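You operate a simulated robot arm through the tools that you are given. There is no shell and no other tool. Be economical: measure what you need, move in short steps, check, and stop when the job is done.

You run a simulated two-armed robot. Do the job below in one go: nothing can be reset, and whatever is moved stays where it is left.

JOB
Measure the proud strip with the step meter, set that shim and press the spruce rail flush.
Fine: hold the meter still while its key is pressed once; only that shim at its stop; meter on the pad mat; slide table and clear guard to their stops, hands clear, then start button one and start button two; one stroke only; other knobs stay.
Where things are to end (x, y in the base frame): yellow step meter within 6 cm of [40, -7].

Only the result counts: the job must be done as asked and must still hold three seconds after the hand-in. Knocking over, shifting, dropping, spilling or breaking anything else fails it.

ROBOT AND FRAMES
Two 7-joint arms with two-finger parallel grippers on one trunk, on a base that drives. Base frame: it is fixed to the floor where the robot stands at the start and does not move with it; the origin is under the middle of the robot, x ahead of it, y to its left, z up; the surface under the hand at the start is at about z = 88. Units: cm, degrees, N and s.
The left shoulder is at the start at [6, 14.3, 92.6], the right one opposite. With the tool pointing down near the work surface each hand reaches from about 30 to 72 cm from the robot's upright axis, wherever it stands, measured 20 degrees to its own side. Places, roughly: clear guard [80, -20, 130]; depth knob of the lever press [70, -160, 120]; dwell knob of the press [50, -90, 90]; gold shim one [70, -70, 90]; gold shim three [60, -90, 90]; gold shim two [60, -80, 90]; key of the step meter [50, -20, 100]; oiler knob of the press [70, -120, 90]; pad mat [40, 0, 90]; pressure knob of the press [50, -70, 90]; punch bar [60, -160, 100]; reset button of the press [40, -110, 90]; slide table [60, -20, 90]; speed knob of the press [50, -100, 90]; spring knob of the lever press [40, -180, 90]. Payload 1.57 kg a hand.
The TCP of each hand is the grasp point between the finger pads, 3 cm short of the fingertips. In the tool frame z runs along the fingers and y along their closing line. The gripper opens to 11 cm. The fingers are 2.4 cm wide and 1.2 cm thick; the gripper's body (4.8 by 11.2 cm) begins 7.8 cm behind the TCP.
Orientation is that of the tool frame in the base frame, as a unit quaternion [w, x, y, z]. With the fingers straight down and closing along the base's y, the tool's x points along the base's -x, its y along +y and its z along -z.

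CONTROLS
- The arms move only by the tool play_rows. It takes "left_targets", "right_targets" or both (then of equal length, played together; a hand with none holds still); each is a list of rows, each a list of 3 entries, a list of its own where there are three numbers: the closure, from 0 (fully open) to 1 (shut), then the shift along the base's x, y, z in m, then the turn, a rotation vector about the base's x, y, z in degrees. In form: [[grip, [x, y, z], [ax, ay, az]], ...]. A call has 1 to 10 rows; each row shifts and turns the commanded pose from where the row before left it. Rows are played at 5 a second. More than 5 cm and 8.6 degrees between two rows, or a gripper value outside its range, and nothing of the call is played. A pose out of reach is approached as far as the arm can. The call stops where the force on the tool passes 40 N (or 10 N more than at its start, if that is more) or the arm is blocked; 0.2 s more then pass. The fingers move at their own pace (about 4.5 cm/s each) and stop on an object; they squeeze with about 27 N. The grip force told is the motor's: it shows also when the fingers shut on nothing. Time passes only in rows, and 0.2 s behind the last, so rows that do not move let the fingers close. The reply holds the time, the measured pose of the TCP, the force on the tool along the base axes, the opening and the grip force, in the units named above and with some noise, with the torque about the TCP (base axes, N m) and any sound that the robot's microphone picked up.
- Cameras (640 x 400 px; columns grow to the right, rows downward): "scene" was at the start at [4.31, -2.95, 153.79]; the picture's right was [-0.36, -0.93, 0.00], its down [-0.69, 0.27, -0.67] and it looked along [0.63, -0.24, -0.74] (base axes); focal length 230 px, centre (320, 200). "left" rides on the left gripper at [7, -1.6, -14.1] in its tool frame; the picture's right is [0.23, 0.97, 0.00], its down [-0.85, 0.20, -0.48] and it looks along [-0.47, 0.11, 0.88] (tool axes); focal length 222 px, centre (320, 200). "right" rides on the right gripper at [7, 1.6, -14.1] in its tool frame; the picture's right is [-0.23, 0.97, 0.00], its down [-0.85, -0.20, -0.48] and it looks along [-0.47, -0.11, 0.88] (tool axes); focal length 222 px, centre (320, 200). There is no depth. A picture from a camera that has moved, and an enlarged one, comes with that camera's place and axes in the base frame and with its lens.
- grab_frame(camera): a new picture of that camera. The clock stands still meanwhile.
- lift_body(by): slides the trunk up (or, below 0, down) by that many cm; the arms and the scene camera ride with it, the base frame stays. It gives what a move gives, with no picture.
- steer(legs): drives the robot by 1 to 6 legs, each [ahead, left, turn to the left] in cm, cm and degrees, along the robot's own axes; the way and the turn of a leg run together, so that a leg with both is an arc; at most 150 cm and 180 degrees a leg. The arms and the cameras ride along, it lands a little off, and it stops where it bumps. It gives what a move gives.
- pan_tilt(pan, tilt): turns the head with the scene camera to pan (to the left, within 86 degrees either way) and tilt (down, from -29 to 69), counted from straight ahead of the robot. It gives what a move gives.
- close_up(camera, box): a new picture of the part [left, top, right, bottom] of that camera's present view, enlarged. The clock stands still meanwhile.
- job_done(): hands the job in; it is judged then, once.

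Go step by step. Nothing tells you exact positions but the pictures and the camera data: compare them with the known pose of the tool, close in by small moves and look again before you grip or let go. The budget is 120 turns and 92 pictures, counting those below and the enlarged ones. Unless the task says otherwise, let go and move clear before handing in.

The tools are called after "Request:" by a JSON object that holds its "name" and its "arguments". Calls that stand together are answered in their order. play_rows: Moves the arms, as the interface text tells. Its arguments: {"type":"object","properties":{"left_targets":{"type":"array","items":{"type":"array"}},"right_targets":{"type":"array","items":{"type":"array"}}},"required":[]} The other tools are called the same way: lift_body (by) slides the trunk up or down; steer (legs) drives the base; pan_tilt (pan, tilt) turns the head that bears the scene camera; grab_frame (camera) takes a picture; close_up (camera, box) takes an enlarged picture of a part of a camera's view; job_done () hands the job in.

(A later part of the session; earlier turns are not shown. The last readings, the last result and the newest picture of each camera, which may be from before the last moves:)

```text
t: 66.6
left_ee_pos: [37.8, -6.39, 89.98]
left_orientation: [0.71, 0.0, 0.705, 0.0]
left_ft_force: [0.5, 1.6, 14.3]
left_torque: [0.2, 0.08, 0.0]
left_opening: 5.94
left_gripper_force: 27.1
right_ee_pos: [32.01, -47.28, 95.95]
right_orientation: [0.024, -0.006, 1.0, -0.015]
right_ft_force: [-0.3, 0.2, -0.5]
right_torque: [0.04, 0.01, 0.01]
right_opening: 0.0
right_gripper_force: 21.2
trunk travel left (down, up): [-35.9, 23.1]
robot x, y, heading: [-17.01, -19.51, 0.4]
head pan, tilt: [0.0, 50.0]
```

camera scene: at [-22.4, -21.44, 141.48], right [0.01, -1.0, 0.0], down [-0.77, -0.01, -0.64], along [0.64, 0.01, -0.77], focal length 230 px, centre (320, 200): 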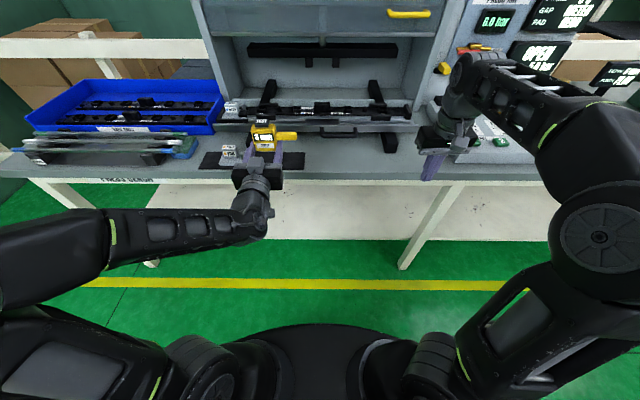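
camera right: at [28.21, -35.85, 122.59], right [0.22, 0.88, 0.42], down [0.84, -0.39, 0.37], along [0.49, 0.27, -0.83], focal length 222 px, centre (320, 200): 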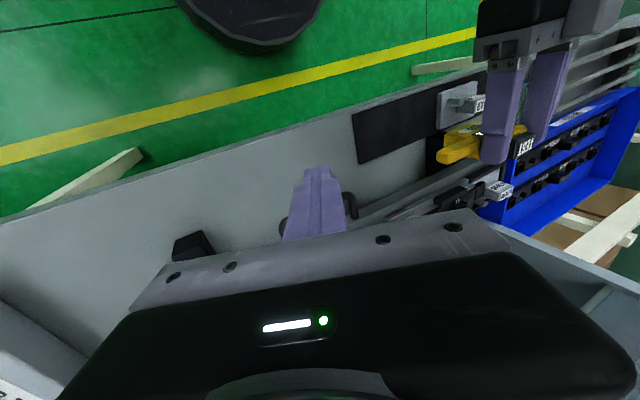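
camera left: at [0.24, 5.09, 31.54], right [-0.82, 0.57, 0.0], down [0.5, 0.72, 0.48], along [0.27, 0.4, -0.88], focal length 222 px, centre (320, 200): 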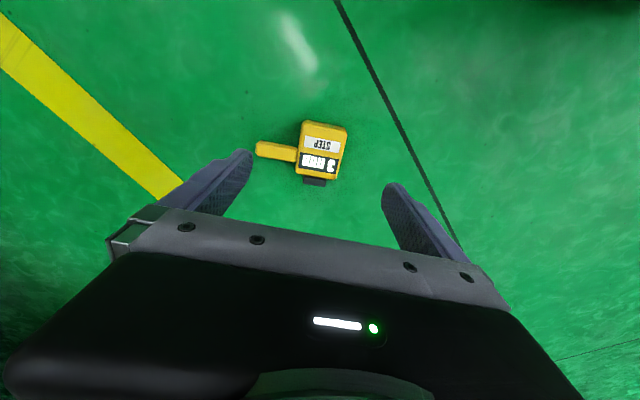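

Contact. I ease 0.2 cm and open slightly.

Request:
{"name": "lift_body", "arguments": {"by": 0.2}}

Request:
{"name": "play_rows", "arguments": {"left_targets": [[0.42, [0, 0, 0], [0, 0, 0]], [0.3, [0, 0, 0], [0, 0, 0]], [0.25, [0, 0, 0], [0, 0, 0]], [0.25, [0, 0, 0], [0, 0, 0]]]}}

Request:
{"name": "close_up", "arguments": {"camera": "left", "box": [180, 40, 460, 215]}}

Request:
{"name": "close_up", "arguments": {"camera": "scene", "box": [230, 140, 326, 200]}}

```text
t: 67.1
left_ee_pos: [37.83, -6.52, 89.89]
left_orientation: [0.708, 0.001, 0.707, -0.001]
left_ft_force: [3.7, 1.2, 10.9]
left_torque: [-0.02, -0.48, 0.07]
left_opening: 5.94
left_gripper_force: 27.1
right_ee_pos: [32.13, -47.23, 96.2]
right_orientation: [0.025, -0.006, 1.0, -0.014]
right_ft_force: [0.4, -0.5, -0.2]
right_torque: [-0.02, -0.01, 0.02]
right_opening: 0.02
right_gripper_force: 21.1
trunk travel left (down, up): [-36.1, 22.9]
robot x, y, heading: [-16.79, -19.36, 0.5]
head pan, tilt: [0.0, 50.0]
```

```text
t: 68.1
left_ee_pos: [37.64, -6.35, 89.94]
left_orientation: [0.708, 0.0, 0.707, 0.0]
left_ft_force: [-0.3, 6.2, 13.6]
left_torque: [-0.2, 0.32, 0.01]
left_opening: 7.25
left_gripper_force: 0.0
right_ee_pos: [32.0, -47.27, 96.09]
right_orientation: [0.024, -0.007, 1.0, -0.015]
right_ft_force: [0.3, 0.8, -0.5]
right_torque: [0.01, 0.02, -0.03]
right_opening: 0.01
right_gripper_force: 20.5
trunk travel left (down, up): [-36.1, 22.9]
robot x, y, heading: [-16.82, -19.49, 0.6]
head pan, tilt: [0.0, 50.0]
```

```text
2.29 times, centred on (320, 128) of left
camera zoom: at [23.55, -8.06, 82.92], right [0.0, 0.97, -0.23], down [-0.48, 0.2, 0.85], along [0.88, 0.11, 0.47], focal length 508 px, centre (320, 366)
```

zoom: 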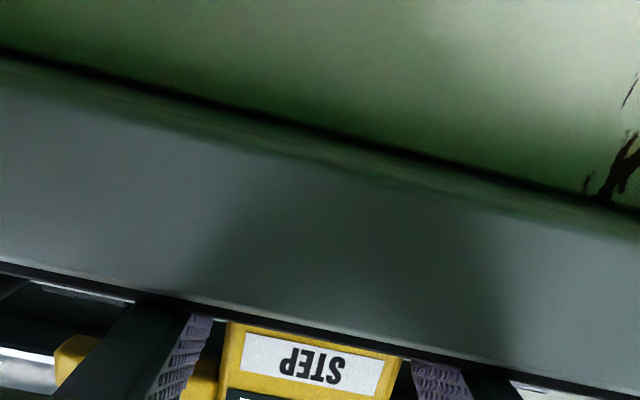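

```text
6.67 times, centred on (278, 170) of scene
camera zoom: at [-12.29, -19.52, 137.09], right [0.01, -1.0, 0.0], down [-0.77, -0.01, -0.64], along [0.64, 0.01, -0.77], focal length 1532 px, centre (600, 400)
```

zoom: 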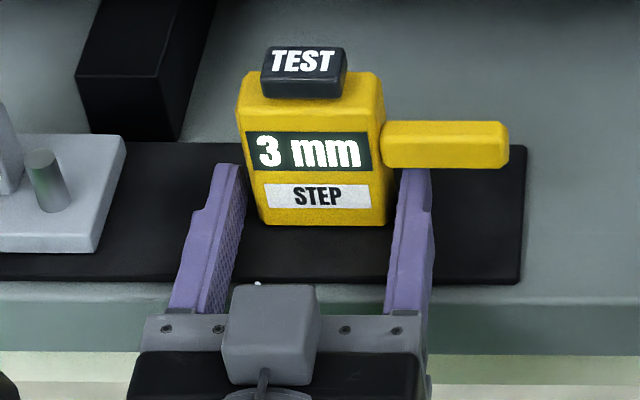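

Released; the fingers still press the mat. I ease the hand up by 0.3 cm (clear below the probe) before backing out.

Request:
{"name": "play_rows", "arguments": {"left_targets": [[0.25, [0, 0, 0.002], [0, 0, 0]], [0.25, [0, 0, 0.001], [0, 0, 0]], [0.25, [0, 0, 0], [0, 0, 0]]]}}

```text
t: 68.9
left_ee_pos: [37.88, -6.54, 90.12]
left_orientation: [0.707, 0.001, 0.708, 0.0]
left_ft_force: [0.3, 0.5, 0.2]
left_torque: [0.01, 0.0, -0.03]
left_opening: 8.26
left_gripper_force: 0.0
right_ee_pos: [32.1, -47.23, 96.07]
right_orientation: [0.024, -0.006, 1.0, -0.015]
right_ft_force: [0.1, 0.6, 0.3]
right_torque: [0.02, 0.02, -0.01]
right_opening: 0.0
right_gripper_force: 21.2
trunk travel left (down, up): [-36.1, 22.9]
robot x, y, heading: [-16.94, -19.51, 0.4]
head pan, tilt: [0.0, 50.0]
```

Force is zero now. I back out just 2 cm first and check that the meter stays.

Request:
{"name": "steer", "arguments": {"legs": [[-2, 0, 0]]}}

Request:
{"name": "close_up", "arguments": {"camera": "scene", "box": [230, 130, 326, 190]}}

```text
t: 69.7
left_ee_pos: [35.9, -6.44, 90.14]
left_orientation: [0.708, 0.001, 0.706, 0.0]
left_ft_force: [-0.7, -0.2, 0.2]
left_torque: [0.02, 0.0, -0.01]
left_opening: 8.22
left_gripper_force: 0.1
right_ee_pos: [29.88, -47.42, 96.11]
right_orientation: [0.024, -0.006, 1.0, -0.014]
right_ft_force: [0.4, 0.6, 0.3]
right_torque: [0.02, -0.04, -0.03]
right_opening: 0.01
right_gripper_force: 21.3
trunk travel left (down, up): [-36.1, 22.9]
robot x, y, heading: [-18.6, -19.23, 0.5]
head pan, tilt: [0.0, 50.0]
```

```text
6.67 times, centred on (278, 160) of scene
camera zoom: at [-14.27, -19.58, 137.09], right [0.01, -1.0, 0.0], down [-0.77, -0.01, -0.64], along [0.64, 0.01, -0.77], focal length 1532 px, centre (600, 467)
```

zoom: 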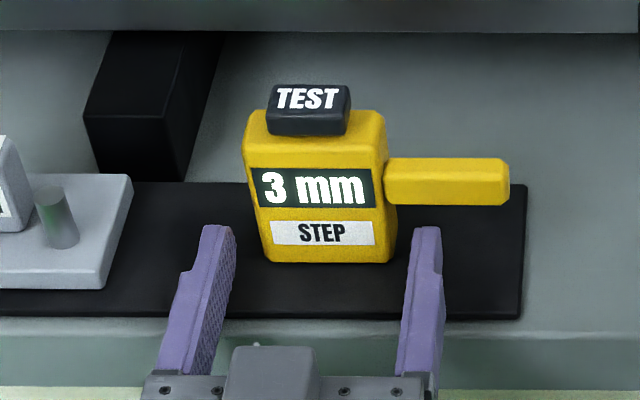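

The meter stands free on the mat at about [39.7, −6.3]. I back off fully, raise the trunk, and drive right toward the press panel.

Request:
{"name": "steer", "arguments": {"legs": [[-16, 0, 0]]}}

Request:
{"name": "lift_body", "arguments": {"by": 16.4}}

Request:
{"name": "play_rows", "arguments": {"left_targets": [[0.5, [0, 0.0, 0.02], [0, 8.5, 0]], [1, [0, 0.0, 0.02], [0, 8.5, 0]], [1, [0, 0.0, 0.02], [0, 8.5, 0]], [1, [0, 0.0, 0.02], [0, 8.5, 0]], [1, [0, 0.0, 0], [0, 8.5, 0]], [1, [0, 0.0, 0], [0, 8.5, 0]], [1, [0, 0, 0], [0, 8.5, 0]], [1, [0, 0, 0.0], [0, 8.5, 0]], [1, [0, 0, 0.0], [0, 8.5, 0]], [1, [0, 0, 0.0], [0, 8.5, 0]]]}}

Request:
{"name": "steer", "arguments": {"legs": [[0, -58, 0]]}}

Request:
{"name": "grab_frame", "arguments": {"camera": "scene"}}

```text
t: 71.1
left_ee_pos: [19.72, -6.61, 90.19]
left_orientation: [0.708, 0.0, 0.706, 0.001]
left_ft_force: [-0.4, -0.7, 0.2]
left_torque: [0.0, 0.0, -0.03]
left_opening: 8.26
left_gripper_force: 0.0
right_ee_pos: [14.01, -47.38, 96.12]
right_orientation: [0.024, -0.007, 1.0, -0.015]
right_ft_force: [0.3, -0.6, -0.4]
right_torque: [-0.01, -0.02, 0.02]
right_opening: 0.02
right_gripper_force: 21.4
trunk travel left (down, up): [-36.1, 22.9]
robot x, y, heading: [-34.71, -19.68, 0.4]
head pan, tilt: [0.0, 50.0]
```

```text
t: 73.0
left_ee_pos: [19.93, -6.62, 106.54]
left_orientation: [0.707, 0.001, 0.707, 0.0]
left_ft_force: [-0.1, -0.7, 0.6]
left_torque: [0.03, 0.0, 0.0]
left_opening: 8.26
left_gripper_force: 0.0
right_ee_pos: [14.04, -47.43, 112.47]
right_orientation: [0.025, -0.007, 1.0, -0.015]
right_ft_force: [0.2, -0.8, -0.6]
right_torque: [-0.03, -0.02, 0.02]
right_opening: 0.0
right_gripper_force: 20.9
trunk travel left (down, up): [-52.5, 6.5]
robot x, y, heading: [-34.83, -19.74, 0.5]
head pan, tilt: [0.0, 50.0]
```

```text
t: 75.2
left_ee_pos: [19.7, -6.83, 114.58]
left_orientation: [0.067, 0.002, 0.998, -0.001]
left_ft_force: [0.4, 0.3, -0.8]
left_torque: [-0.04, -0.02, 0.0]
left_opening: 0.0
left_gripper_force: 21.0
right_ee_pos: [14.04, -47.53, 112.56]
right_orientation: [0.025, -0.007, 1.0, -0.014]
right_ft_force: [-0.5, 0.0, 0.5]
right_torque: [-0.04, 0.02, -0.03]
right_opening: 0.0
right_gripper_force: 21.1
trunk travel left (down, up): [-52.5, 6.5]
robot x, y, heading: [-35.21, -19.67, 0.5]
head pan, tilt: [0.0, 50.0]
```

```text
t: 78.5
left_ee_pos: [20.18, -64.86, 114.48]
left_orientation: [0.07, 0.003, 0.998, 0.0]
left_ft_force: [0.1, 0.0, 0.5]
left_torque: [-0.01, 0.02, 0.02]
left_opening: 0.02
left_gripper_force: 21.5
right_ee_pos: [14.33, -105.52, 112.63]
right_orientation: [0.024, -0.003, 1.0, -0.015]
right_ft_force: [0.1, 0.0, -0.5]
right_torque: [0.0, -0.05, -0.03]
right_opening: 0.0
right_gripper_force: 21.3
trunk travel left (down, up): [-52.5, 6.5]
robot x, y, heading: [-34.69, -77.93, 0.6]
head pan, tilt: [0.0, 50.0]
```

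```text
30 pictures are left
camera scene: at [-29.79, -77.71, 153.48], right [0.0, -1.0, 0.0], down [-0.77, 0.0, -0.64], along [0.64, 0.0, -0.77], focal length 230 px, centre (320, 200)
```

scene: 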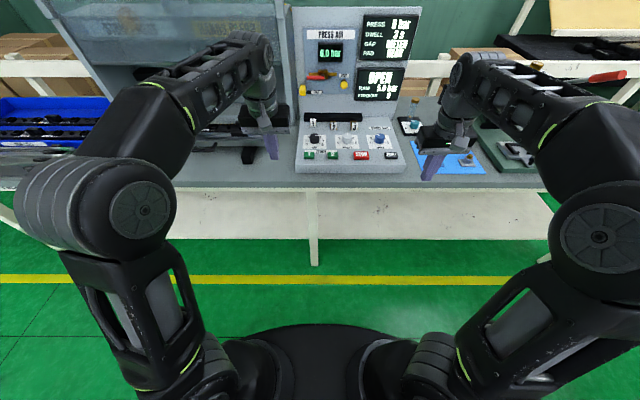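

The panel is right ahead; zooming in on it.

Request:
{"name": "close_up", "arguments": {"camera": "scene", "box": [280, 90, 424, 180]}}

```text
4.44 times, centred on (352, 135) of scene
camera zoom: at [-29.79, -77.71, 153.48], right [0.0, -1.0, 0.0], down [-0.77, 0.0, -0.64], along [0.64, 0.0, -0.77], focal length 1021 px, centre (178, 489)
```

zoom: 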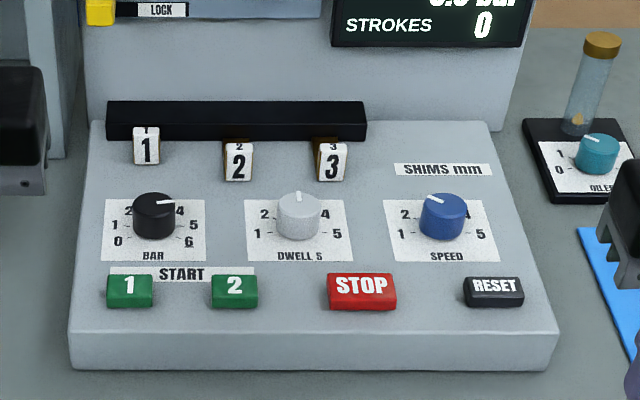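

I drive closer and look straight down on the shims.

Request:
{"name": "steer", "arguments": {"legs": [[26, -4, 0]]}}

Request:
{"name": "grab_frame", "arguments": {"camera": "scene"}}

Request:
{"name": "grab_frame", "arguments": {"camera": "left"}}

```text
t: 80.4
left_ee_pos: [46.65, -68.52, 114.41]
left_orientation: [0.068, 0.0, 0.998, 0.0]
left_ft_force: [0.5, 0.2, -0.4]
left_torque: [-0.02, 0.02, 0.0]
left_opening: 0.0
left_gripper_force: 20.8
right_ee_pos: [40.82, -109.21, 112.47]
right_orientation: [0.024, -0.005, 1.0, -0.015]
right_ft_force: [-0.6, 1.1, 0.2]
right_torque: [-0.03, 0.05, 0.02]
right_opening: 0.0
right_gripper_force: 21.5
trunk travel left (down, up): [-52.5, 6.5]
robot x, y, heading: [-8.14, -81.19, 0.6]
head pan, tilt: [0.0, 50.0]
```

```text
28 pictures are left
camera scene: at [-3.36, -81.49, 153.48], right [0.01, -1.0, 0.0], down [-0.77, -0.01, -0.64], along [0.64, 0.01, -0.77], focal length 230 px, centre (320, 200)
```

scene: 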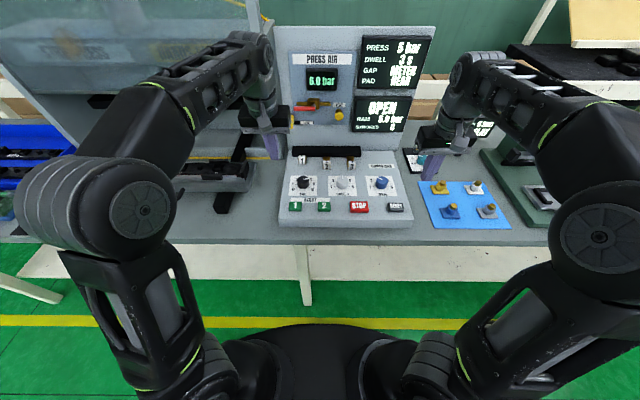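

```text
27 pictures are left
camera left: at [37.68, -70.11, 127.52], right [-0.22, 0.97, -0.03], down [0.78, 0.2, 0.59], along [0.58, 0.11, -0.81], focal length 222 px, centre (320, 200)
```

left: 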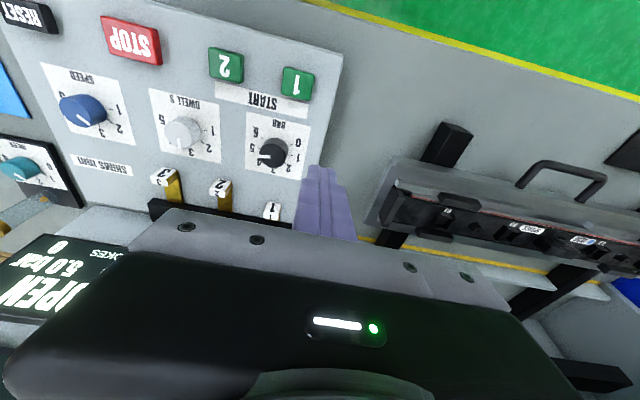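

Request:
{"name": "close_up", "arguments": {"camera": "left", "box": [120, 130, 320, 255]}}

Request:
{"name": "close_up", "arguments": {"camera": "scene", "box": [280, 135, 376, 195]}}

```text
3.20 times, centred on (220, 192) of left
camera zoom: at [37.68, -70.11, 127.52], right [-0.22, 0.97, -0.03], down [0.78, 0.2, 0.59], along [0.58, 0.11, -0.81], focal length 711 px, centre (640, 224)
```

zoom: 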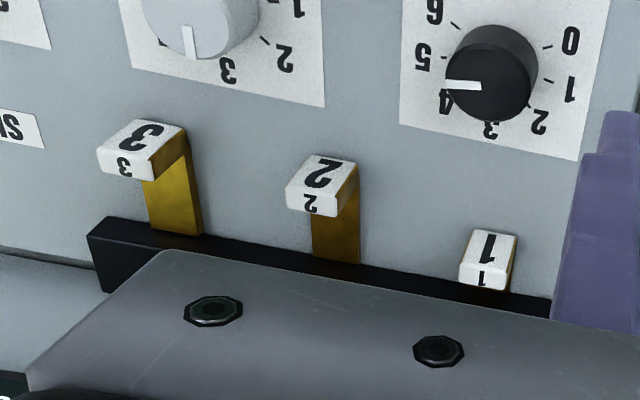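

```text
6.67 times, centred on (328, 165) of scene
camera zoom: at [-3.36, -81.49, 153.48], right [0.01, -1.0, 0.0], down [-0.77, -0.01, -0.64], along [0.64, 0.01, -0.77], focal length 1532 px, centre (267, 433)
```

zoom: 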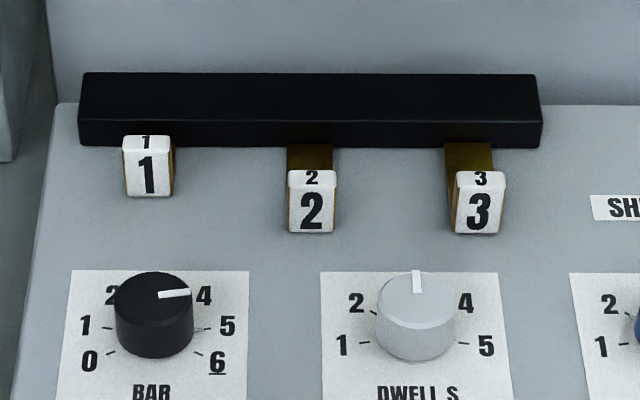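

Shim 1 is pushed in; 2 and 3 are out. So I must pull shim 1 back out (~2.3 cm) and push shim 3 in. I bring the base forward for reach.

Request:
{"name": "play_rows", "arguments": {"left_targets": [[1, [-0.04, 0.0, 0], [0, 3.9, 0]], [1, [-0.04, 0.0, 0], [0, 3.9, 0]]]}}

Request:
{"name": "steer", "arguments": {"legs": [[11, 0, 0]]}}

```text
t: 81.0
left_ee_pos: [45.35, -68.39, 114.54]
left_orientation: [0.062, 0.001, 0.998, 0.0]
left_ft_force: [0.1, -0.2, 0.0]
left_torque: [0.03, -0.02, -0.02]
left_opening: 0.0
left_gripper_force: 20.8
left hand out of reach, approached as far as the arm can: row 1, 2
right_ee_pos: [40.72, -109.19, 112.51]
right_orientation: [0.025, -0.007, 1.0, -0.015]
right_ft_force: [-0.3, -0.9, 0.0]
right_torque: [0.07, -0.01, -0.03]
right_opening: 0.0
right_gripper_force: 20.9
trunk travel left (down, up): [-52.5, 6.5]
robot x, y, heading: [-8.03, -81.59, 0.6]
head pan, tilt: [0.0, 50.0]
```

```text
t: 82.2
left_ee_pos: [56.52, -68.27, 114.52]
left_orientation: [0.061, 0.001, 0.998, -0.001]
left_ft_force: [1.3, 0.4, -0.1]
left_torque: [0.01, 0.04, 0.02]
left_opening: 0.0
left_gripper_force: 21.3
right_ee_pos: [51.79, -109.26, 112.45]
right_orientation: [0.023, -0.006, 1.0, -0.015]
right_ft_force: [-0.4, 0.1, 0.9]
right_torque: [0.02, 0.05, -0.02]
right_opening: 0.0
right_gripper_force: 21.6
trunk travel left (down, up): [-52.5, 6.5]
robot x, y, heading: [2.9, -81.41, 0.4]
head pan, tilt: [0.0, 50.0]
```

Now the right hand goes to just in front of shim 3, and the left tilts forward, half open, above and in front of shim 1.

Request:
{"name": "play_rows", "arguments": {"right_targets": [[1, [0.016, 0.032, -0.025], [0, 0, 0]], [1, [0.016, 0.032, -0.025], [0, 0, 0]], [1, [0.016, 0.032, -0.025], [0, 0, 0]], [1, [0.016, 0.032, -0.025], [0, 0, 0]], [1, [0.016, 0.032, -0.025], [0, 0, 0]], [1, [0, 0, 0], [0, 0, 0]]], "left_targets": [[0.5, [0, -0.01, -0.01], [0, -7.6, 0]], [0.5, [0, -0.01, -0.01], [0, -7.6, 0]], [0.5, [0, -0.01, -0.015], [0, -7.6, 0]], [0.5, [0, -0.012, -0.015], [0, -7.6, 0]], [0.5, [0, -0.012, -0.015], [0, -7.6, 0]], [0.5, [0, 0, 0], [0, 0, 0]]]}}

Request:
{"name": "close_up", "arguments": {"camera": "scene", "box": [260, 110, 388, 190]}}

Request:
{"name": "grab_frame", "arguments": {"camera": "left"}}

```text
t: 83.5
left_ee_pos: [56.4, -73.67, 108.16]
left_orientation: [0.383, 0.001, 0.924, 0.0]
left_ft_force: [0.3, -0.7, -0.1]
left_torque: [0.02, -0.01, 0.02]
left_opening: 5.5
left_gripper_force: 0.1
right_ee_pos: [59.57, -93.18, 100.04]
right_orientation: [0.024, -0.006, 1.0, -0.015]
right_ft_force: [0.2, 0.3, -0.3]
right_torque: [0.02, 0.01, 0.0]
right_opening: 0.01
right_gripper_force: 21.3
trunk travel left (down, up): [-52.5, 6.5]
robot x, y, heading: [3.0, -81.29, 0.3]
head pan, tilt: [0.0, 50.0]
```

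```text
5.00 times, centred on (324, 150) of scene
camera zoom: at [7.43, -81.41, 153.49], right [0.01, -1.0, 0.0], down [-0.77, -0.01, -0.64], along [0.64, 0.01, -0.77], focal length 1149 px, centre (300, 450)
```

zoom: 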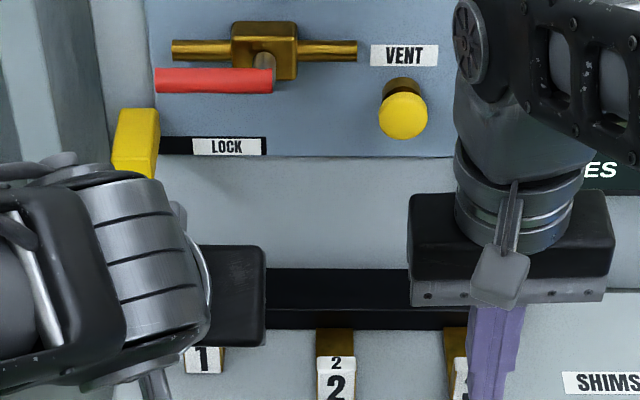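

```text
23 pictures are left
camera left: at [41.43, -75.36, 113.14], right [-0.16, 0.97, -0.16], down [0.27, 0.2, 0.94], along [0.95, 0.11, -0.29], focal length 222 px, centre (320, 200)
```

left: 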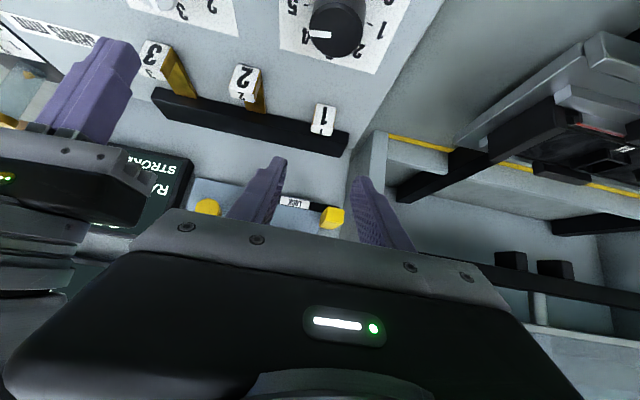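

Both hands are placed well. The right finger drops in front of tab 3 and starts pushing it in.

Request:
{"name": "play_rows", "arguments": {"right_targets": [[1, [-0.003, 0.008, -0.015], [0, 0, 0]], [1, [0, 0, -0.015], [0, 0, 0]], [1, [0.005, 0, 0], [0, 0, 0]], [1, [0.005, 0, 0], [0, 0, 0]], [1, [0.005, 0, 0], [0, 0, 0]], [1, [0.005, 0, 0], [0, 0, 0]], [1, [0.005, 0, 0], [0, 0, 0]]]}}

Request:
{"name": "close_up", "arguments": {"camera": "left", "box": [60, 10, 380, 210]}}

```text
t: 85.2
left_ee_pos: [56.52, -73.71, 107.98]
left_orientation: [0.383, 0.002, 0.924, -0.001]
left_ft_force: [-0.2, 0.1, -0.3]
left_torque: [-0.01, -0.01, -0.02]
left_opening: 5.49
left_gripper_force: 0.0
right_ee_pos: [61.89, -92.28, 97.03]
right_orientation: [0.025, -0.006, 1.0, -0.015]
right_ft_force: [0.2, -0.8, 0.5]
right_torque: [0.01, -0.06, 0.01]
right_opening: 0.0
right_gripper_force: 21.7
trunk travel left (down, up): [-52.5, 6.5]
robot x, y, heading: [2.79, -81.38, 0.5]
head pan, tilt: [0.0, 50.0]
```

```text
2.00 times, centred on (220, 110) of left
camera zoom: at [41.5, -75.31, 113.15], right [-0.16, 0.97, -0.16], down [0.27, 0.2, 0.94], along [0.95, 0.11, -0.29], focal length 444 px, centre (520, 380)
```

zoom: 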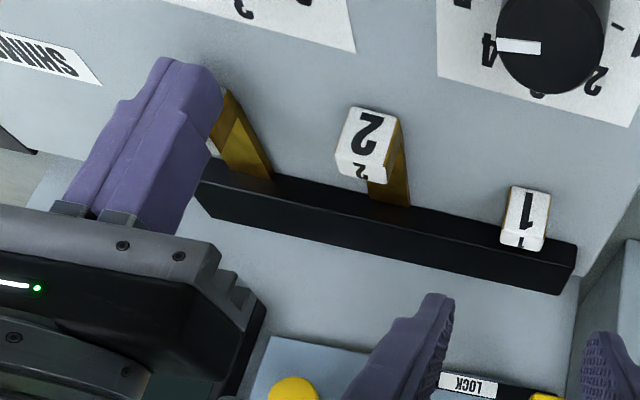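

Just about touching; continuing the push.

Request:
{"name": "play_rows", "arguments": {"right_targets": [[1, [0.005, 0, 0], [0, 0, 0]], [1, [0.005, 0, 0], [0, 0, 0]], [1, [0.005, 0, 0], [0, 0, 0]], [1, [0.005, 0, 0], [0, 0, 0]]]}}

Request:
{"name": "close_up", "arguments": {"camera": "left", "box": [60, 10, 380, 210]}}

```text
t: 86.2
left_ee_pos: [56.47, -73.63, 108.12]
left_orientation: [0.382, 0.0, 0.924, 0.0]
left_ft_force: [-0.1, -0.4, 0.6]
left_torque: [0.0, 0.0, 0.03]
left_opening: 5.52
left_gripper_force: 0.1
right_ee_pos: [63.74, -92.42, 96.98]
right_orientation: [0.025, -0.006, 1.0, -0.015]
right_ft_force: [-0.5, 0.8, -0.4]
right_torque: [0.0, 0.02, -0.01]
right_opening: 0.0
right_gripper_force: 21.2
trunk travel left (down, up): [-52.5, 6.5]
robot x, y, heading: [2.57, -81.11, 0.4]
head pan, tilt: [0.0, 50.0]
```

```text
2.00 times, centred on (220, 110) of left
camera zoom: at [41.49, -75.31, 113.15], right [-0.16, 0.97, -0.16], down [0.27, 0.2, 0.94], along [0.95, 0.11, -0.29], focal length 444 px, centre (520, 380)
```

zoom: 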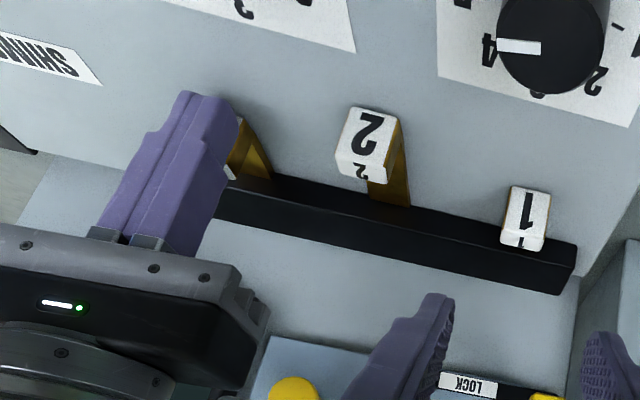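

Request:
{"name": "play_rows", "arguments": {"right_targets": [[1, [0.003, 0, 0], [0, 0, 0]], [1, [0.003, 0, 0], [0, 0, 0]], [1, [0.003, 0, 0], [0, 0, 0]], [1, [0.003, 0, 0], [0, 0, 0]], [1, [0.003, 0, 0], [0, 0, 0]]]}}

Request:
{"name": "close_up", "arguments": {"camera": "left", "box": [60, 10, 380, 210]}}

```text
t: 87.2
left_ee_pos: [56.32, -73.73, 108.11]
left_orientation: [0.385, 0.001, 0.923, -0.001]
left_ft_force: [0.1, 0.1, 0.2]
left_torque: [-0.02, 0.02, -0.01]
left_opening: 5.5
left_gripper_force: 0.1
right_ee_pos: [64.02, -92.3, 96.85]
right_orientation: [0.013, -0.007, 1.0, -0.017]
right_ft_force: [-20.4, -1.4, 5.8]
right_torque: [-0.27, 0.53, 0.0]
right_opening: 0.0
right_gripper_force: 21.2
trunk travel left (down, up): [-52.5, 6.5]
robot x, y, heading: [2.64, -81.46, 0.4]
head pan, tilt: [0.0, 50.0]
stopped in row 5 (right hand): the force on the tool passed its limit at 42 N (the readings are from after the stop); the commanded pose is now the measured one
```

```text
2.00 times, centred on (220, 110) of left
camera zoom: at [41.23, -75.33, 113.24], right [-0.16, 0.97, -0.16], down [0.27, 0.2, 0.94], along [0.95, 0.11, -0.29], focal length 444 px, centre (520, 380)
```

zoom: 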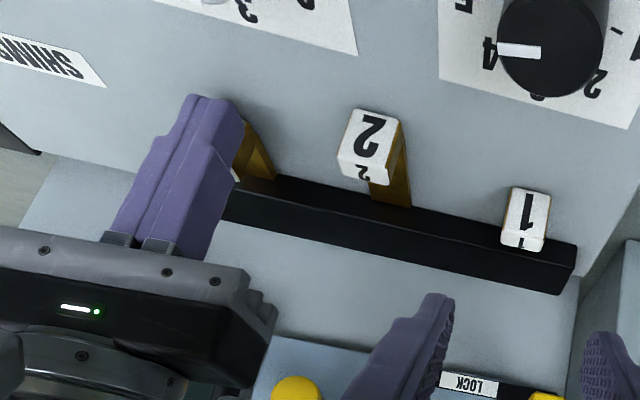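

Blocked with 42 N. I back off and look at what shim 3 has done.

Request:
{"name": "play_rows", "arguments": {"right_targets": [[1, [-0.01, 0, 0], [0, 0, 0]], [1, [-0.015, 0, 0.005], [0, 0, 0]], [1, [-0.01, -0.01, 0.04], [0, 0, 0]], [1, [-0.01, -0.03, 0.02], [0, 0, 0]], [1, [-0.01, -0.03, 0], [0, 0, 0]]]}}

Request:
{"name": "close_up", "arguments": {"camera": "left", "box": [60, 10, 380, 210]}}

```text
t: 88.4
left_ee_pos: [56.41, -73.8, 108.17]
left_orientation: [0.383, 0.001, 0.924, 0.0]
left_ft_force: [-0.4, 0.9, -0.4]
left_torque: [0.01, -0.01, -0.01]
left_opening: 5.49
left_gripper_force: 0.1
right_ee_pos: [58.79, -99.35, 103.32]
right_orientation: [0.015, -0.007, 1.0, -0.015]
right_ft_force: [0.1, -0.8, 0.0]
right_torque: [0.03, 0.01, -0.01]
right_opening: 0.0
right_gripper_force: 21.3
trunk travel left (down, up): [-52.5, 6.5]
robot x, y, heading: [2.8, -81.69, 0.4]
head pan, tilt: [0.0, 50.0]
```

```text
2.00 times, centred on (220, 110) of left
camera zoom: at [41.42, -75.37, 113.16], right [-0.16, 0.97, -0.16], down [0.27, 0.2, 0.94], along [0.95, 0.11, -0.29], focal length 444 px, centre (520, 380)
```

zoom: 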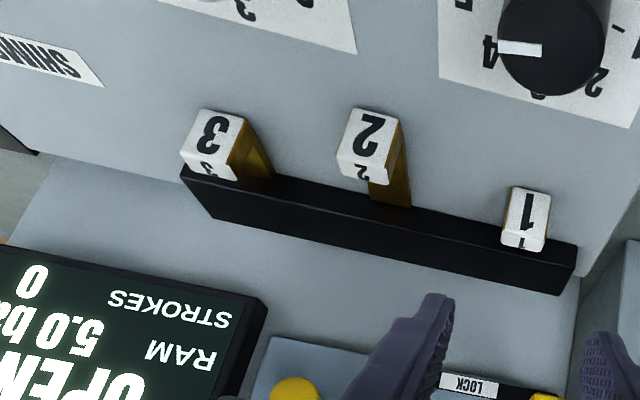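

Shim 3's tab has moved up to the bar. I compare with shim 1 in the scene view.

Request:
{"name": "close_up", "arguments": {"camera": "scene", "box": [280, 150, 376, 210]}}

```text
6.67 times, centred on (328, 180) of scene
camera zoom: at [7.39, -81.45, 153.48], right [0.01, -1.0, 0.0], down [-0.77, -0.01, -0.64], along [0.64, 0.01, -0.77], focal length 1532 px, centre (267, 333)
```

zoom: 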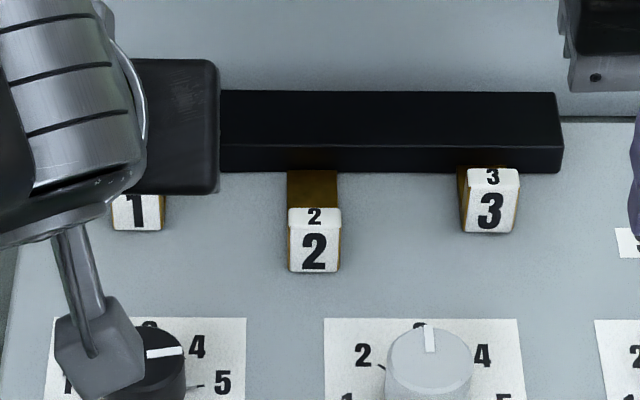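

Shim 3 is in at its stop. Now the left hand goes down onto tab 1's sides to pull it back out.

Request:
{"name": "play_rows", "arguments": {"left_targets": [[0.5, [0.018, -0.001, -0.028], [0, 0, 0]], [0.5, [0.018, 0, -0.028], [0, 0, 0]], [0.5, [0.018, 0, -0.028], [0, 0, 0]], [0.5, [0.01, 0, -0.015], [0, 0, 0]], [0.5, [0.008, 0, -0.012], [0, 0, 0]], [0.5, [0, 0, 0], [0, 0, 0]]]}}

Request:
{"name": "close_up", "arguments": {"camera": "scene", "box": [270, 150, 366, 210]}}

Request:
{"name": "close_up", "arguments": {"camera": "left", "box": [180, 40, 460, 215]}}

```text
t: 89.8
left_ee_pos: [63.7, -73.88, 97.04]
left_orientation: [0.383, 0.001, 0.924, 0.0]
left_ft_force: [-0.5, -0.1, 0.7]
left_torque: [-0.01, -0.01, 0.03]
left_opening: 5.49
left_gripper_force: 0.0
right_ee_pos: [58.88, -99.27, 103.2]
right_orientation: [0.015, -0.007, 1.0, -0.016]
right_ft_force: [-0.4, 0.0, 1.1]
right_torque: [-0.01, 0.01, -0.03]
right_opening: 0.01
right_gripper_force: 21.8
trunk travel left (down, up): [-52.5, 6.5]
robot x, y, heading: [2.95, -81.07, 0.6]
head pan, tilt: [0.0, 50.0]
```

```text
6.67 times, centred on (318, 180) of scene
camera zoom: at [7.39, -81.38, 153.48], right [0.01, -1.0, 0.0], down [-0.77, -0.01, -0.64], along [0.64, 0.0, -0.77], focal length 1532 px, centre (333, 333)
```

zoom: 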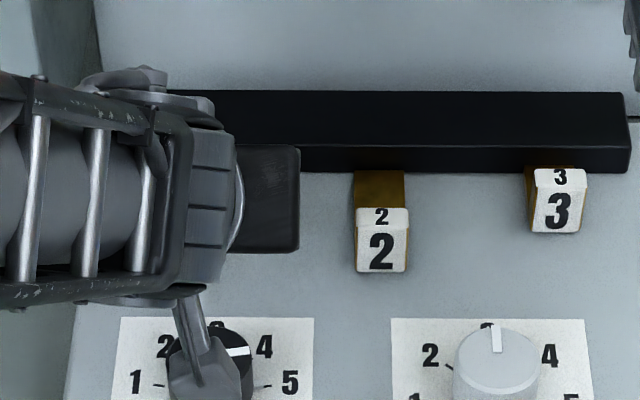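

```text
2.29 times, centred on (320, 128) of left
camera zoom: at [48.81, -75.49, 102.19], right [-0.16, 0.97, -0.16], down [0.27, 0.2, 0.94], along [0.95, 0.11, -0.29], focal length 508 px, centre (320, 366)
```

zoom: 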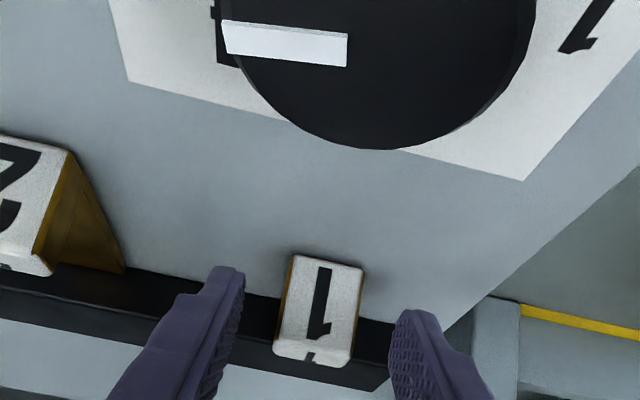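

Tab 1 sits centred between the fingertips. I close and see what is gripped.

Request:
{"name": "play_rows", "arguments": {"left_targets": [[0.8, [0, 0, 0], [0, 0, 0]], [1, [0, 0, 0], [0, 0, 0]], [1, [0, 0, 0], [0, 0, 0]], [1, [0, 0, 0], [0, 0, 0]]]}}

```text
t: 90.8
left_ee_pos: [63.86, -73.85, 97.11]
left_orientation: [0.382, 0.002, 0.924, -0.001]
left_ft_force: [0.4, -1.4, 0.9]
left_torque: [-0.05, 0.0, 0.01]
left_opening: 2.7
left_gripper_force: 33.8
right_ee_pos: [59.11, -99.36, 103.27]
right_orientation: [0.016, -0.007, 1.0, -0.015]
right_ft_force: [0.2, 0.5, 0.4]
right_torque: [-0.01, 0.02, -0.01]
right_opening: 0.02
right_gripper_force: 21.1
trunk travel left (down, up): [-52.5, 6.5]
robot x, y, heading: [2.63, -81.05, 0.1]
head pan, tilt: [0.0, 50.0]
```

Gripped at 2.7 cm. Pulling straight back 2.3 cm.

Request:
{"name": "play_rows", "arguments": {"left_targets": [[1, [-0.005, 0, 0], [0, 0, 0]], [1, [-0.005, 0, 0], [0, 0, 0]], [1, [-0.005, 0, 0], [0, 0, 0]], [1, [-0.004, 0, 0], [0, 0, 0]], [1, [-0.003, 0, 0], [0, 0, 0]]]}}

Request:
{"name": "close_up", "arguments": {"camera": "left", "box": [100, 40, 420, 240]}}

```text
t: 92.0
left_ee_pos: [61.39, -73.71, 97.11]
left_orientation: [0.384, 0.001, 0.923, 0.0]
left_ft_force: [0.5, -2.9, 11.0]
left_torque: [-0.17, -0.17, -0.09]
left_opening: 2.69
left_gripper_force: 37.6
right_ee_pos: [58.87, -99.4, 103.29]
right_orientation: [0.016, -0.005, 1.0, -0.016]
right_ft_force: [0.1, 0.7, -0.3]
right_torque: [0.0, 0.01, -0.03]
right_opening: 0.0
right_gripper_force: 21.2
trunk travel left (down, up): [-52.5, 6.5]
robot x, y, heading: [3.07, -81.31, 0.5]
head pan, tilt: [0.0, 50.0]
```

```text
2.00 times, centred on (260, 140) of left
camera zoom: at [46.38, -75.51, 102.16], right [-0.16, 0.97, -0.16], down [0.27, 0.2, 0.94], along [0.95, 0.11, -0.29], focal length 444 px, centre (440, 320)
```

zoom: 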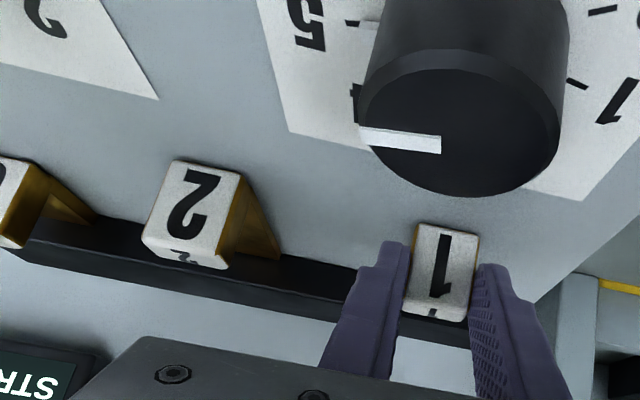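

Shim 1 followed the hand out. I release, retreat, and check all three from the scene camera.

Request:
{"name": "play_rows", "arguments": {"left_targets": [[0.7, [0, 0, 0], [0, 0, 0]], [0.5, [0, 0, 0], [0, 0, 0]], [0.5, [-0.02, 0, 0.02], [0, 0, 0]], [0.5, [-0.03, 0, 0.03], [0, 0, 0]], [0.5, [-0.03, 0.01, 0.03], [0, 0, 0]], [0.7, [-0.02, 0.03, 0.02], [0, 0, 0]], [1, [-0.02, 0.03, 0.02], [0, 0, 0]]]}}

Request:
{"name": "close_up", "arguments": {"camera": "scene", "box": [270, 140, 414, 230]}}

```text
t: 93.6
left_ee_pos: [49.21, -66.79, 109.23]
left_orientation: [0.383, 0.002, 0.924, -0.002]
left_ft_force: [-0.8, -0.3, -1.1]
left_torque: [-0.04, -0.02, 0.0]
left_opening: 0.45
left_gripper_force: 0.1
right_ee_pos: [58.91, -99.3, 103.3]
right_orientation: [0.015, -0.006, 1.0, -0.015]
right_ft_force: [-0.3, -0.5, 0.4]
right_torque: [0.0, 0.0, -0.05]
right_opening: 0.01
right_gripper_force: 21.2
trunk travel left (down, up): [-52.5, 6.5]
robot x, y, heading: [2.65, -81.24, 0.1]
head pan, tilt: [0.0, 50.0]
```

```text
4.44 times, centred on (342, 185) of scene
camera zoom: at [7.3, -81.33, 153.49], right [0.01, -1.0, 0.0], down [-0.77, -0.01, -0.64], along [0.64, 0.0, -0.77], focal length 1021 px, centre (222, 267)
```

zoom: 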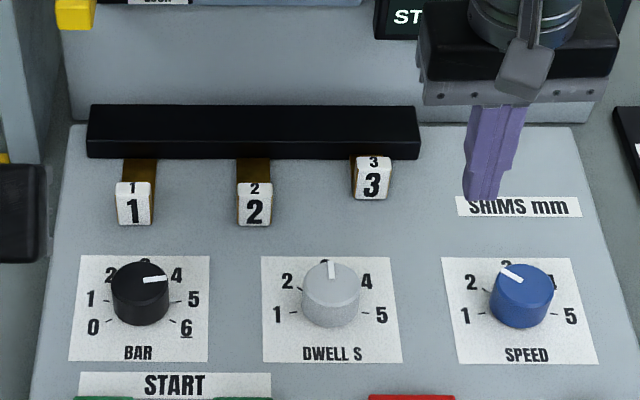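

Only shim 3 is in now; knobs unchanged. Next, the slide table: handle bar near [45.5, −27.5, 94.7]. I back off, drive left, and turn the left hand to a horizontal fist.

Request:
{"name": "steer", "arguments": {"legs": [[-17, 0, 0], [0, 44, 0]]}}

Request:
{"name": "play_rows", "arguments": {"left_targets": [[1, [0, 0, -0.005], [0, -8, 0]], [1, [0, 0, -0.01], [0, -8, 0]], [1, [0, 0, -0.01], [0, -8, 0]], [1, [0, 0, -0.01], [0, -8, 0]], [1, [0, 0, -0.01], [0, -6, 0]]], "right_targets": [[1, [-0.02, -0.02, 0.02], [0, 0, 0]], [1, [-0.02, -0.02, 0.02], [0, 0, 0]], [1, [-0.02, -0.02, 0.01], [0, 0, 0]], [1, [-0.02, -0.01, 0.0], [0, 0, 0]], [1, [0, 0, 0.0], [0, 0, 0]]]}}

Request:
{"name": "grab_frame", "arguments": {"camera": "scene"}}

```text
t: 97.3
left_ee_pos: [31.12, -21.46, 109.08]
left_orientation: [0.383, -0.006, 0.924, 0.002]
left_ft_force: [1.2, 0.3, 0.4]
left_torque: [-0.02, 0.0, -0.01]
left_opening: 0.0
left_gripper_force: 21.9
right_ee_pos: [41.43, -53.85, 103.28]
right_orientation: [0.017, -0.015, 1.0, -0.015]
right_ft_force: [0.4, 0.4, 0.2]
right_torque: [-0.04, 0.02, 0.03]
right_opening: 0.0
right_gripper_force: 21.1
trunk travel left (down, up): [-52.5, 6.5]
robot x, y, heading: [-15.07, -37.04, 1.4]
head pan, tilt: [0.0, 50.0]
```

```text
t: 98.5
left_ee_pos: [38.98, -23.63, 107.75]
left_orientation: [0.663, -0.007, 0.748, 0.0]
left_ft_force: [0.6, 0.7, 0.0]
left_torque: [0.03, -0.01, 0.02]
left_opening: 0.0
left_gripper_force: 21.2
left hand out of reach, approached as far as the arm can: row 2, 3, 4, 5
right_ee_pos: [33.34, -60.98, 108.31]
right_orientation: [0.015, -0.015, 1.0, -0.015]
right_ft_force: [-0.1, -0.4, -0.1]
right_torque: [-0.03, 0.01, 0.02]
right_opening: 0.0
right_gripper_force: 21.2
trunk travel left (down, up): [-52.5, 6.5]
robot x, y, heading: [-15.05, -37.03, 1.4]
head pan, tilt: [0.0, 50.0]
```

```text
13 pictures are left
camera scene: at [-10.37, -36.86, 153.48], right [0.02, -1.0, 0.0], down [-0.77, -0.02, -0.64], along [0.64, 0.02, -0.77], focal length 230 px, centre (320, 200)
```

scene: 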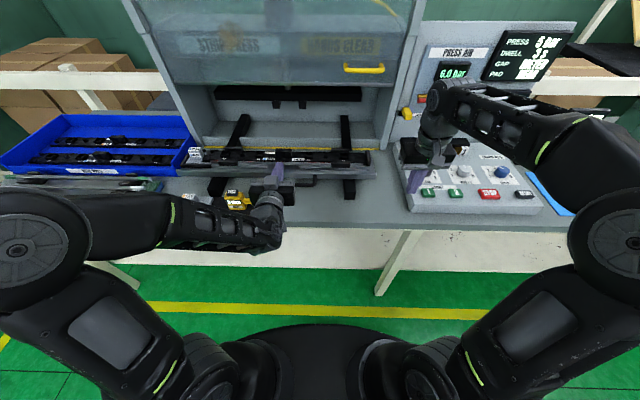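

The left forearm would sweep near the meter if it pushed, so I'll use the right hand instead, tilted 45°, on the table's front plate around y=−41. First I tuck the left hand back and ready the right.

Request:
{"name": "play_rows", "arguments": {"left_targets": [[1, [-0.015, 0.01, 0.01], [0, 8, 0]], [1, [-0.015, 0.01, 0.01], [0, 8, 0]], [1, [-0.015, 0.01, 0.01], [0, 8, 0]], [1, [-0.015, 0.01, 0.01], [0, 8, 0]], [1, [-0.015, 0.01, 0], [0, 8, 0]], [1, [-0.015, 0.01, 0], [0, 8, 0]], [1, [-0.015, 0, 0], [0, 8, 0]], [1, [-0.015, 0, 0], [0, 8, 0]], [1, [-0.015, 0, 0], [0, 8, 0]]], "right_targets": [[1, [0, 0.0, 0], [0, -7.5, 0]], [1, [0, 0.02, 0], [0, -7.5, 0]], [1, [0, 0.02, 0], [0, -7.5, 0]], [1, [0, 0.03, 0], [0, -7.5, 0]], [1, [0, 0.03, 0], [0, -7.5, 0]], [1, [0, 0.03, 0], [0, -7.5, 0]], [1, [0, 0.03, 0], [0, 0, 0]], [1, [0, 0.03, 0], [0, 0, 0]], [1, [0, 0, 0], [0, 0, 0]]]}}

```text
t: 100.5
left_ee_pos: [25.3, -17.72, 111.84]
left_orientation: [0.094, -0.005, 0.996, 0.006]
left_ft_force: [-0.7, -0.2, -0.1]
left_torque: [0.03, 0.0, -0.04]
left_opening: 0.01
left_gripper_force: 21.3
right_ee_pos: [33.19, -41.91, 108.32]
right_orientation: [0.397, -0.008, 0.918, -0.019]
right_ft_force: [0.0, -0.4, 0.3]
right_torque: [0.04, -0.02, 0.0]
right_opening: 0.0
right_gripper_force: 21.2
trunk travel left (down, up): [-52.5, 6.5]
robot x, y, heading: [-15.31, -36.71, 1.4]
head pan, tilt: [0.0, 50.0]
```

Request:
{"name": "steer", "arguments": {"legs": [[13, 0, -1]]}}

Request:
{"name": "play_rows", "arguments": {"right_targets": [[1, [-0.02, 0, -0.03], [0, 0, 0]], [1, [-0.02, 0, -0.03], [0, 0, 0]], [1, [-0.01, 0, -0.03], [0, 0, 0]], [1, [0, 0, -0.03], [0, 0, 0]], [1, [0, 0, 0], [0, 0, 0]]]}}

Request:
{"name": "close_up", "arguments": {"camera": "scene", "box": [230, 120, 422, 240]}}

```text
t: 101.8
left_ee_pos: [38.87, -18.04, 111.87]
left_orientation: [0.096, 0.002, 0.995, 0.004]
left_ft_force: [0.3, 0.5, 0.1]
left_torque: [-0.02, 0.03, -0.02]
left_opening: 0.0
left_gripper_force: 21.6
right_ee_pos: [46.5, -42.52, 108.26]
right_orientation: [0.396, 0.0, 0.918, -0.023]
right_ft_force: [0.2, -0.1, 1.1]
right_torque: [-0.01, 0.02, 0.01]
right_opening: 0.0
right_gripper_force: 21.5
trunk travel left (down, up): [-52.5, 6.5]
robot x, y, heading: [-1.59, -36.88, 0.5]
head pan, tilt: [0.0, 50.0]
```

```text
t: 103.0
left_ee_pos: [38.73, -18.01, 111.85]
left_orientation: [0.095, 0.004, 0.995, 0.005]
left_ft_force: [-1.2, 0.3, -0.8]
left_torque: [0.02, -0.02, -0.02]
left_opening: 0.0
left_gripper_force: 21.6
right_ee_pos: [41.53, -42.35, 96.39]
right_orientation: [0.397, 0.0, 0.918, -0.023]
right_ft_force: [0.2, 0.1, 0.3]
right_torque: [-0.03, 0.0, -0.01]
right_opening: 0.0
right_gripper_force: 21.3
right hand out of reach, approached as far as the arm can: row 4
trunk travel left (down, up): [-52.5, 6.5]
robot x, y, heading: [-1.9, -36.36, 0.4]
head pan, tilt: [0.0, 50.0]
```

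```text
3.33 times, centred on (326, 180) of scene
camera zoom: at [2.67, -36.73, 153.49], right [0.01, -1.0, 0.0], down [-0.77, -0.01, -0.64], along [0.64, 0.0, -0.77], focal length 766 px, centre (300, 267)
```

zoom: 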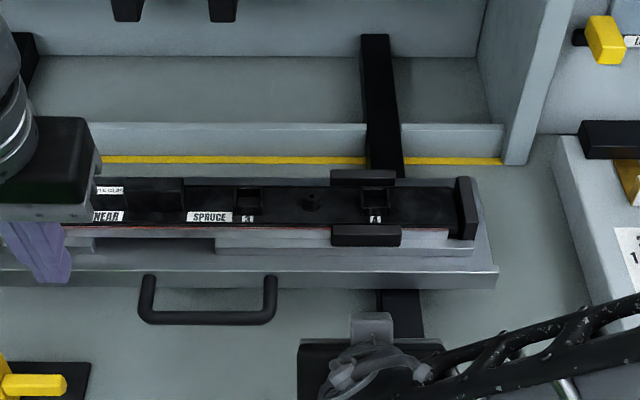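

The plate front is at x≈51.8, z 91–94.4. I lower the tip to z≈92.5 and push forward.

Request:
{"name": "play_rows", "arguments": {"right_targets": [[1, [0.03, 0, -0.005], [0, 0, 0]], [1, [0.02, 0, -0.013], [0, 0, 0]], [1, [0.015, 0, 0], [0, 0, 0]], [1, [0.012, 0, 0], [0, 0, 0]], [1, [0.012, 0, 0], [0, 0, 0]], [1, [0.012, 0, 0], [0, 0, 0]], [1, [0.012, 0, 0], [0, 0, 0]], [1, [0.012, 0, 0], [0, 0, 0]], [1, [0.012, 0, 0], [0, 0, 0]], [1, [0.012, 0, 0], [0, 0, 0]]]}}

```text
t: 105.2
left_ee_pos: [38.8, -18.06, 111.89]
left_orientation: [0.096, 0.003, 0.995, 0.004]
left_ft_force: [0.2, -0.6, 0.8]
left_torque: [-0.02, 0.01, 0.0]
left_opening: 0.01
left_gripper_force: 21.2
right_ee_pos: [56.49, -42.3, 94.69]
right_orientation: [0.397, 0.0, 0.917, -0.023]
right_ft_force: [-1.0, 0.1, -0.5]
right_torque: [0.02, -0.06, -0.03]
right_opening: 0.0
right_gripper_force: 21.1
trunk travel left (down, up): [-52.5, 6.5]
robot x, y, heading: [-2.19, -36.65, 0.4]
head pan, tilt: [0.0, 50.0]
```

Little resistance so far, which is ambiguous; I'll check the view.

Request:
{"name": "close_up", "arguments": {"camera": "scene", "box": [230, 100, 422, 220]}}

```text
3.33 times, centred on (326, 160) of scene
camera zoom: at [2.73, -36.71, 153.48], right [0.01, -1.0, 0.0], down [-0.77, -0.01, -0.64], along [0.64, 0.0, -0.77], focal length 766 px, centre (300, 333)
```

zoom: 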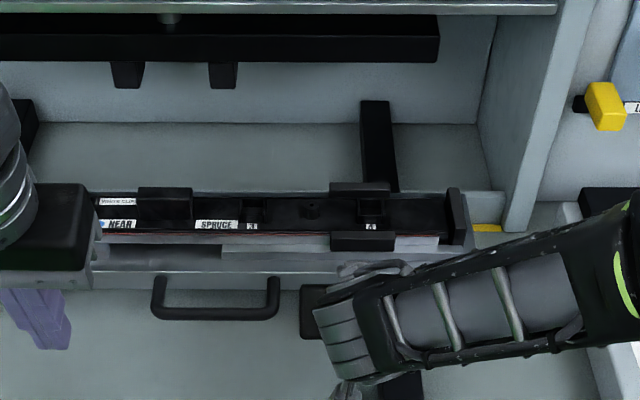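

The table slides in freely. Continuing the push.

Request:
{"name": "play_rows", "arguments": {"right_targets": [[1, [0.012, 0, 0], [0, 0, 0]], [1, [0.012, 0, 0], [0, 0, 0]], [1, [0.012, 0, 0], [0, 0, 0]], [1, [0.012, 0, 0], [0, 0, 0]], [1, [0.012, 0, 0], [0, 0, 0]], [1, [0.012, 0, 0], [0, 0, 0]], [1, [0.012, 0, 0], [0, 0, 0]], [1, [0.012, 0, 0], [0, 0, 0]], [1, [0.012, 0, 0], [0, 0, 0]], [1, [0.012, 0, 0], [0, 0, 0]]]}}

```text
t: 107.4
left_ee_pos: [38.78, -18.0, 111.91]
left_orientation: [0.095, 0.003, 0.995, 0.003]
left_ft_force: [0.3, -0.5, 0.5]
left_torque: [-0.03, -0.03, 0.0]
left_opening: 0.0
left_gripper_force: 21.3
right_ee_pos: [68.56, -42.34, 94.67]
right_orientation: [0.397, 0.0, 0.918, -0.023]
right_ft_force: [0.6, 0.4, 0.5]
right_torque: [0.02, 0.0, -0.03]
right_opening: 0.01
right_gripper_force: 21.4
trunk travel left (down, up): [-52.5, 6.5]
robot x, y, heading: [-1.79, -36.51, 0.4]
head pan, tilt: [0.0, 50.0]
```

Request:
{"name": "play_rows", "arguments": {"right_targets": [[1, [0.01, 0, 0], [0, 0, 0]], [1, [0.01, 0, 0], [0, 0, 0]], [1, [0.01, 0, 0], [0, 0, 0]], [1, [0.01, 0, 0], [0, 0, 0]]]}}

Request:
{"name": "close_up", "arguments": {"camera": "scene", "box": [230, 70, 422, 190]}}

```text
t: 108.4
left_ee_pos: [38.8, -18.04, 111.84]
left_orientation: [0.096, 0.003, 0.995, 0.004]
left_ft_force: [-0.3, 0.9, 0.5]
left_torque: [0.01, 0.01, 0.04]
left_opening: 0.0
left_gripper_force: 22.1
right_ee_pos: [72.63, -42.39, 94.64]
right_orientation: [0.397, 0.001, 0.917, -0.023]
right_ft_force: [0.8, 0.8, -0.5]
right_torque: [-0.01, -0.01, -0.01]
right_opening: 0.0
right_gripper_force: 21.5
trunk travel left (down, up): [-52.5, 6.5]
robot x, y, heading: [-1.8, -36.72, 0.5]
head pan, tilt: [0.0, 50.0]
```

```text
3.33 times, centred on (326, 130) of scene
camera zoom: at [2.74, -36.7, 153.48], right [0.01, -1.0, 0.0], down [-0.77, -0.01, -0.64], along [0.64, 0.0, -0.77], focal length 766 px, centre (300, 433)
```

zoom: 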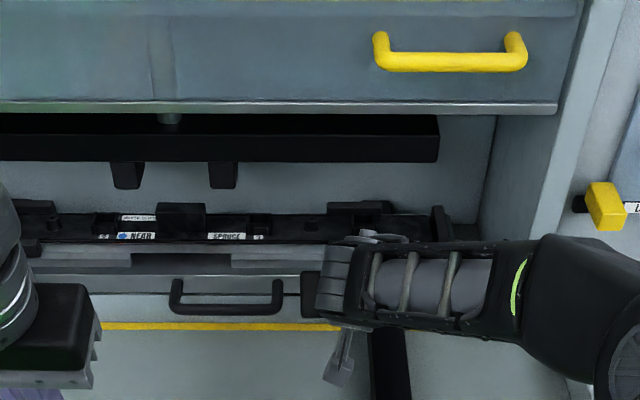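

Request:
{"name": "play_rows", "arguments": {"right_targets": [[1, [0.01, 0, 0], [0, 0, 0]], [1, [0.01, 0, 0], [0, 0, 0]], [1, [0.01, 0, 0], [0, 0, 0]], [1, [0.01, 0, 0], [0, 0, 0]], [1, [0.01, 0, 0], [0, 0, 0]]]}}

```text
t: 109.1
left_ee_pos: [38.42, -18.11, 111.98]
left_orientation: [0.096, 0.002, 0.995, 0.004]
left_ft_force: [0.3, -0.2, 0.5]
left_torque: [0.01, 0.02, 0.0]
left_opening: 0.0
left_gripper_force: 21.0
right_ee_pos: [73.5, -42.17, 94.33]
right_orientation: [0.392, 0.0, 0.92, -0.023]
right_ft_force: [-24.8, -1.5, 5.8]
right_torque: [0.02, 0.12, -0.02]
right_opening: 0.0
right_gripper_force: 21.3
trunk travel left (down, up): [-52.5, 6.5]
robot x, y, heading: [-1.88, -36.67, 0.6]
head pan, tilt: [0.0, 50.0]
stopped in row 3 (right hand): the force on the tool passed its limit at 54 N (the readings are from after the stop); the commanded pose is now the measured one
```

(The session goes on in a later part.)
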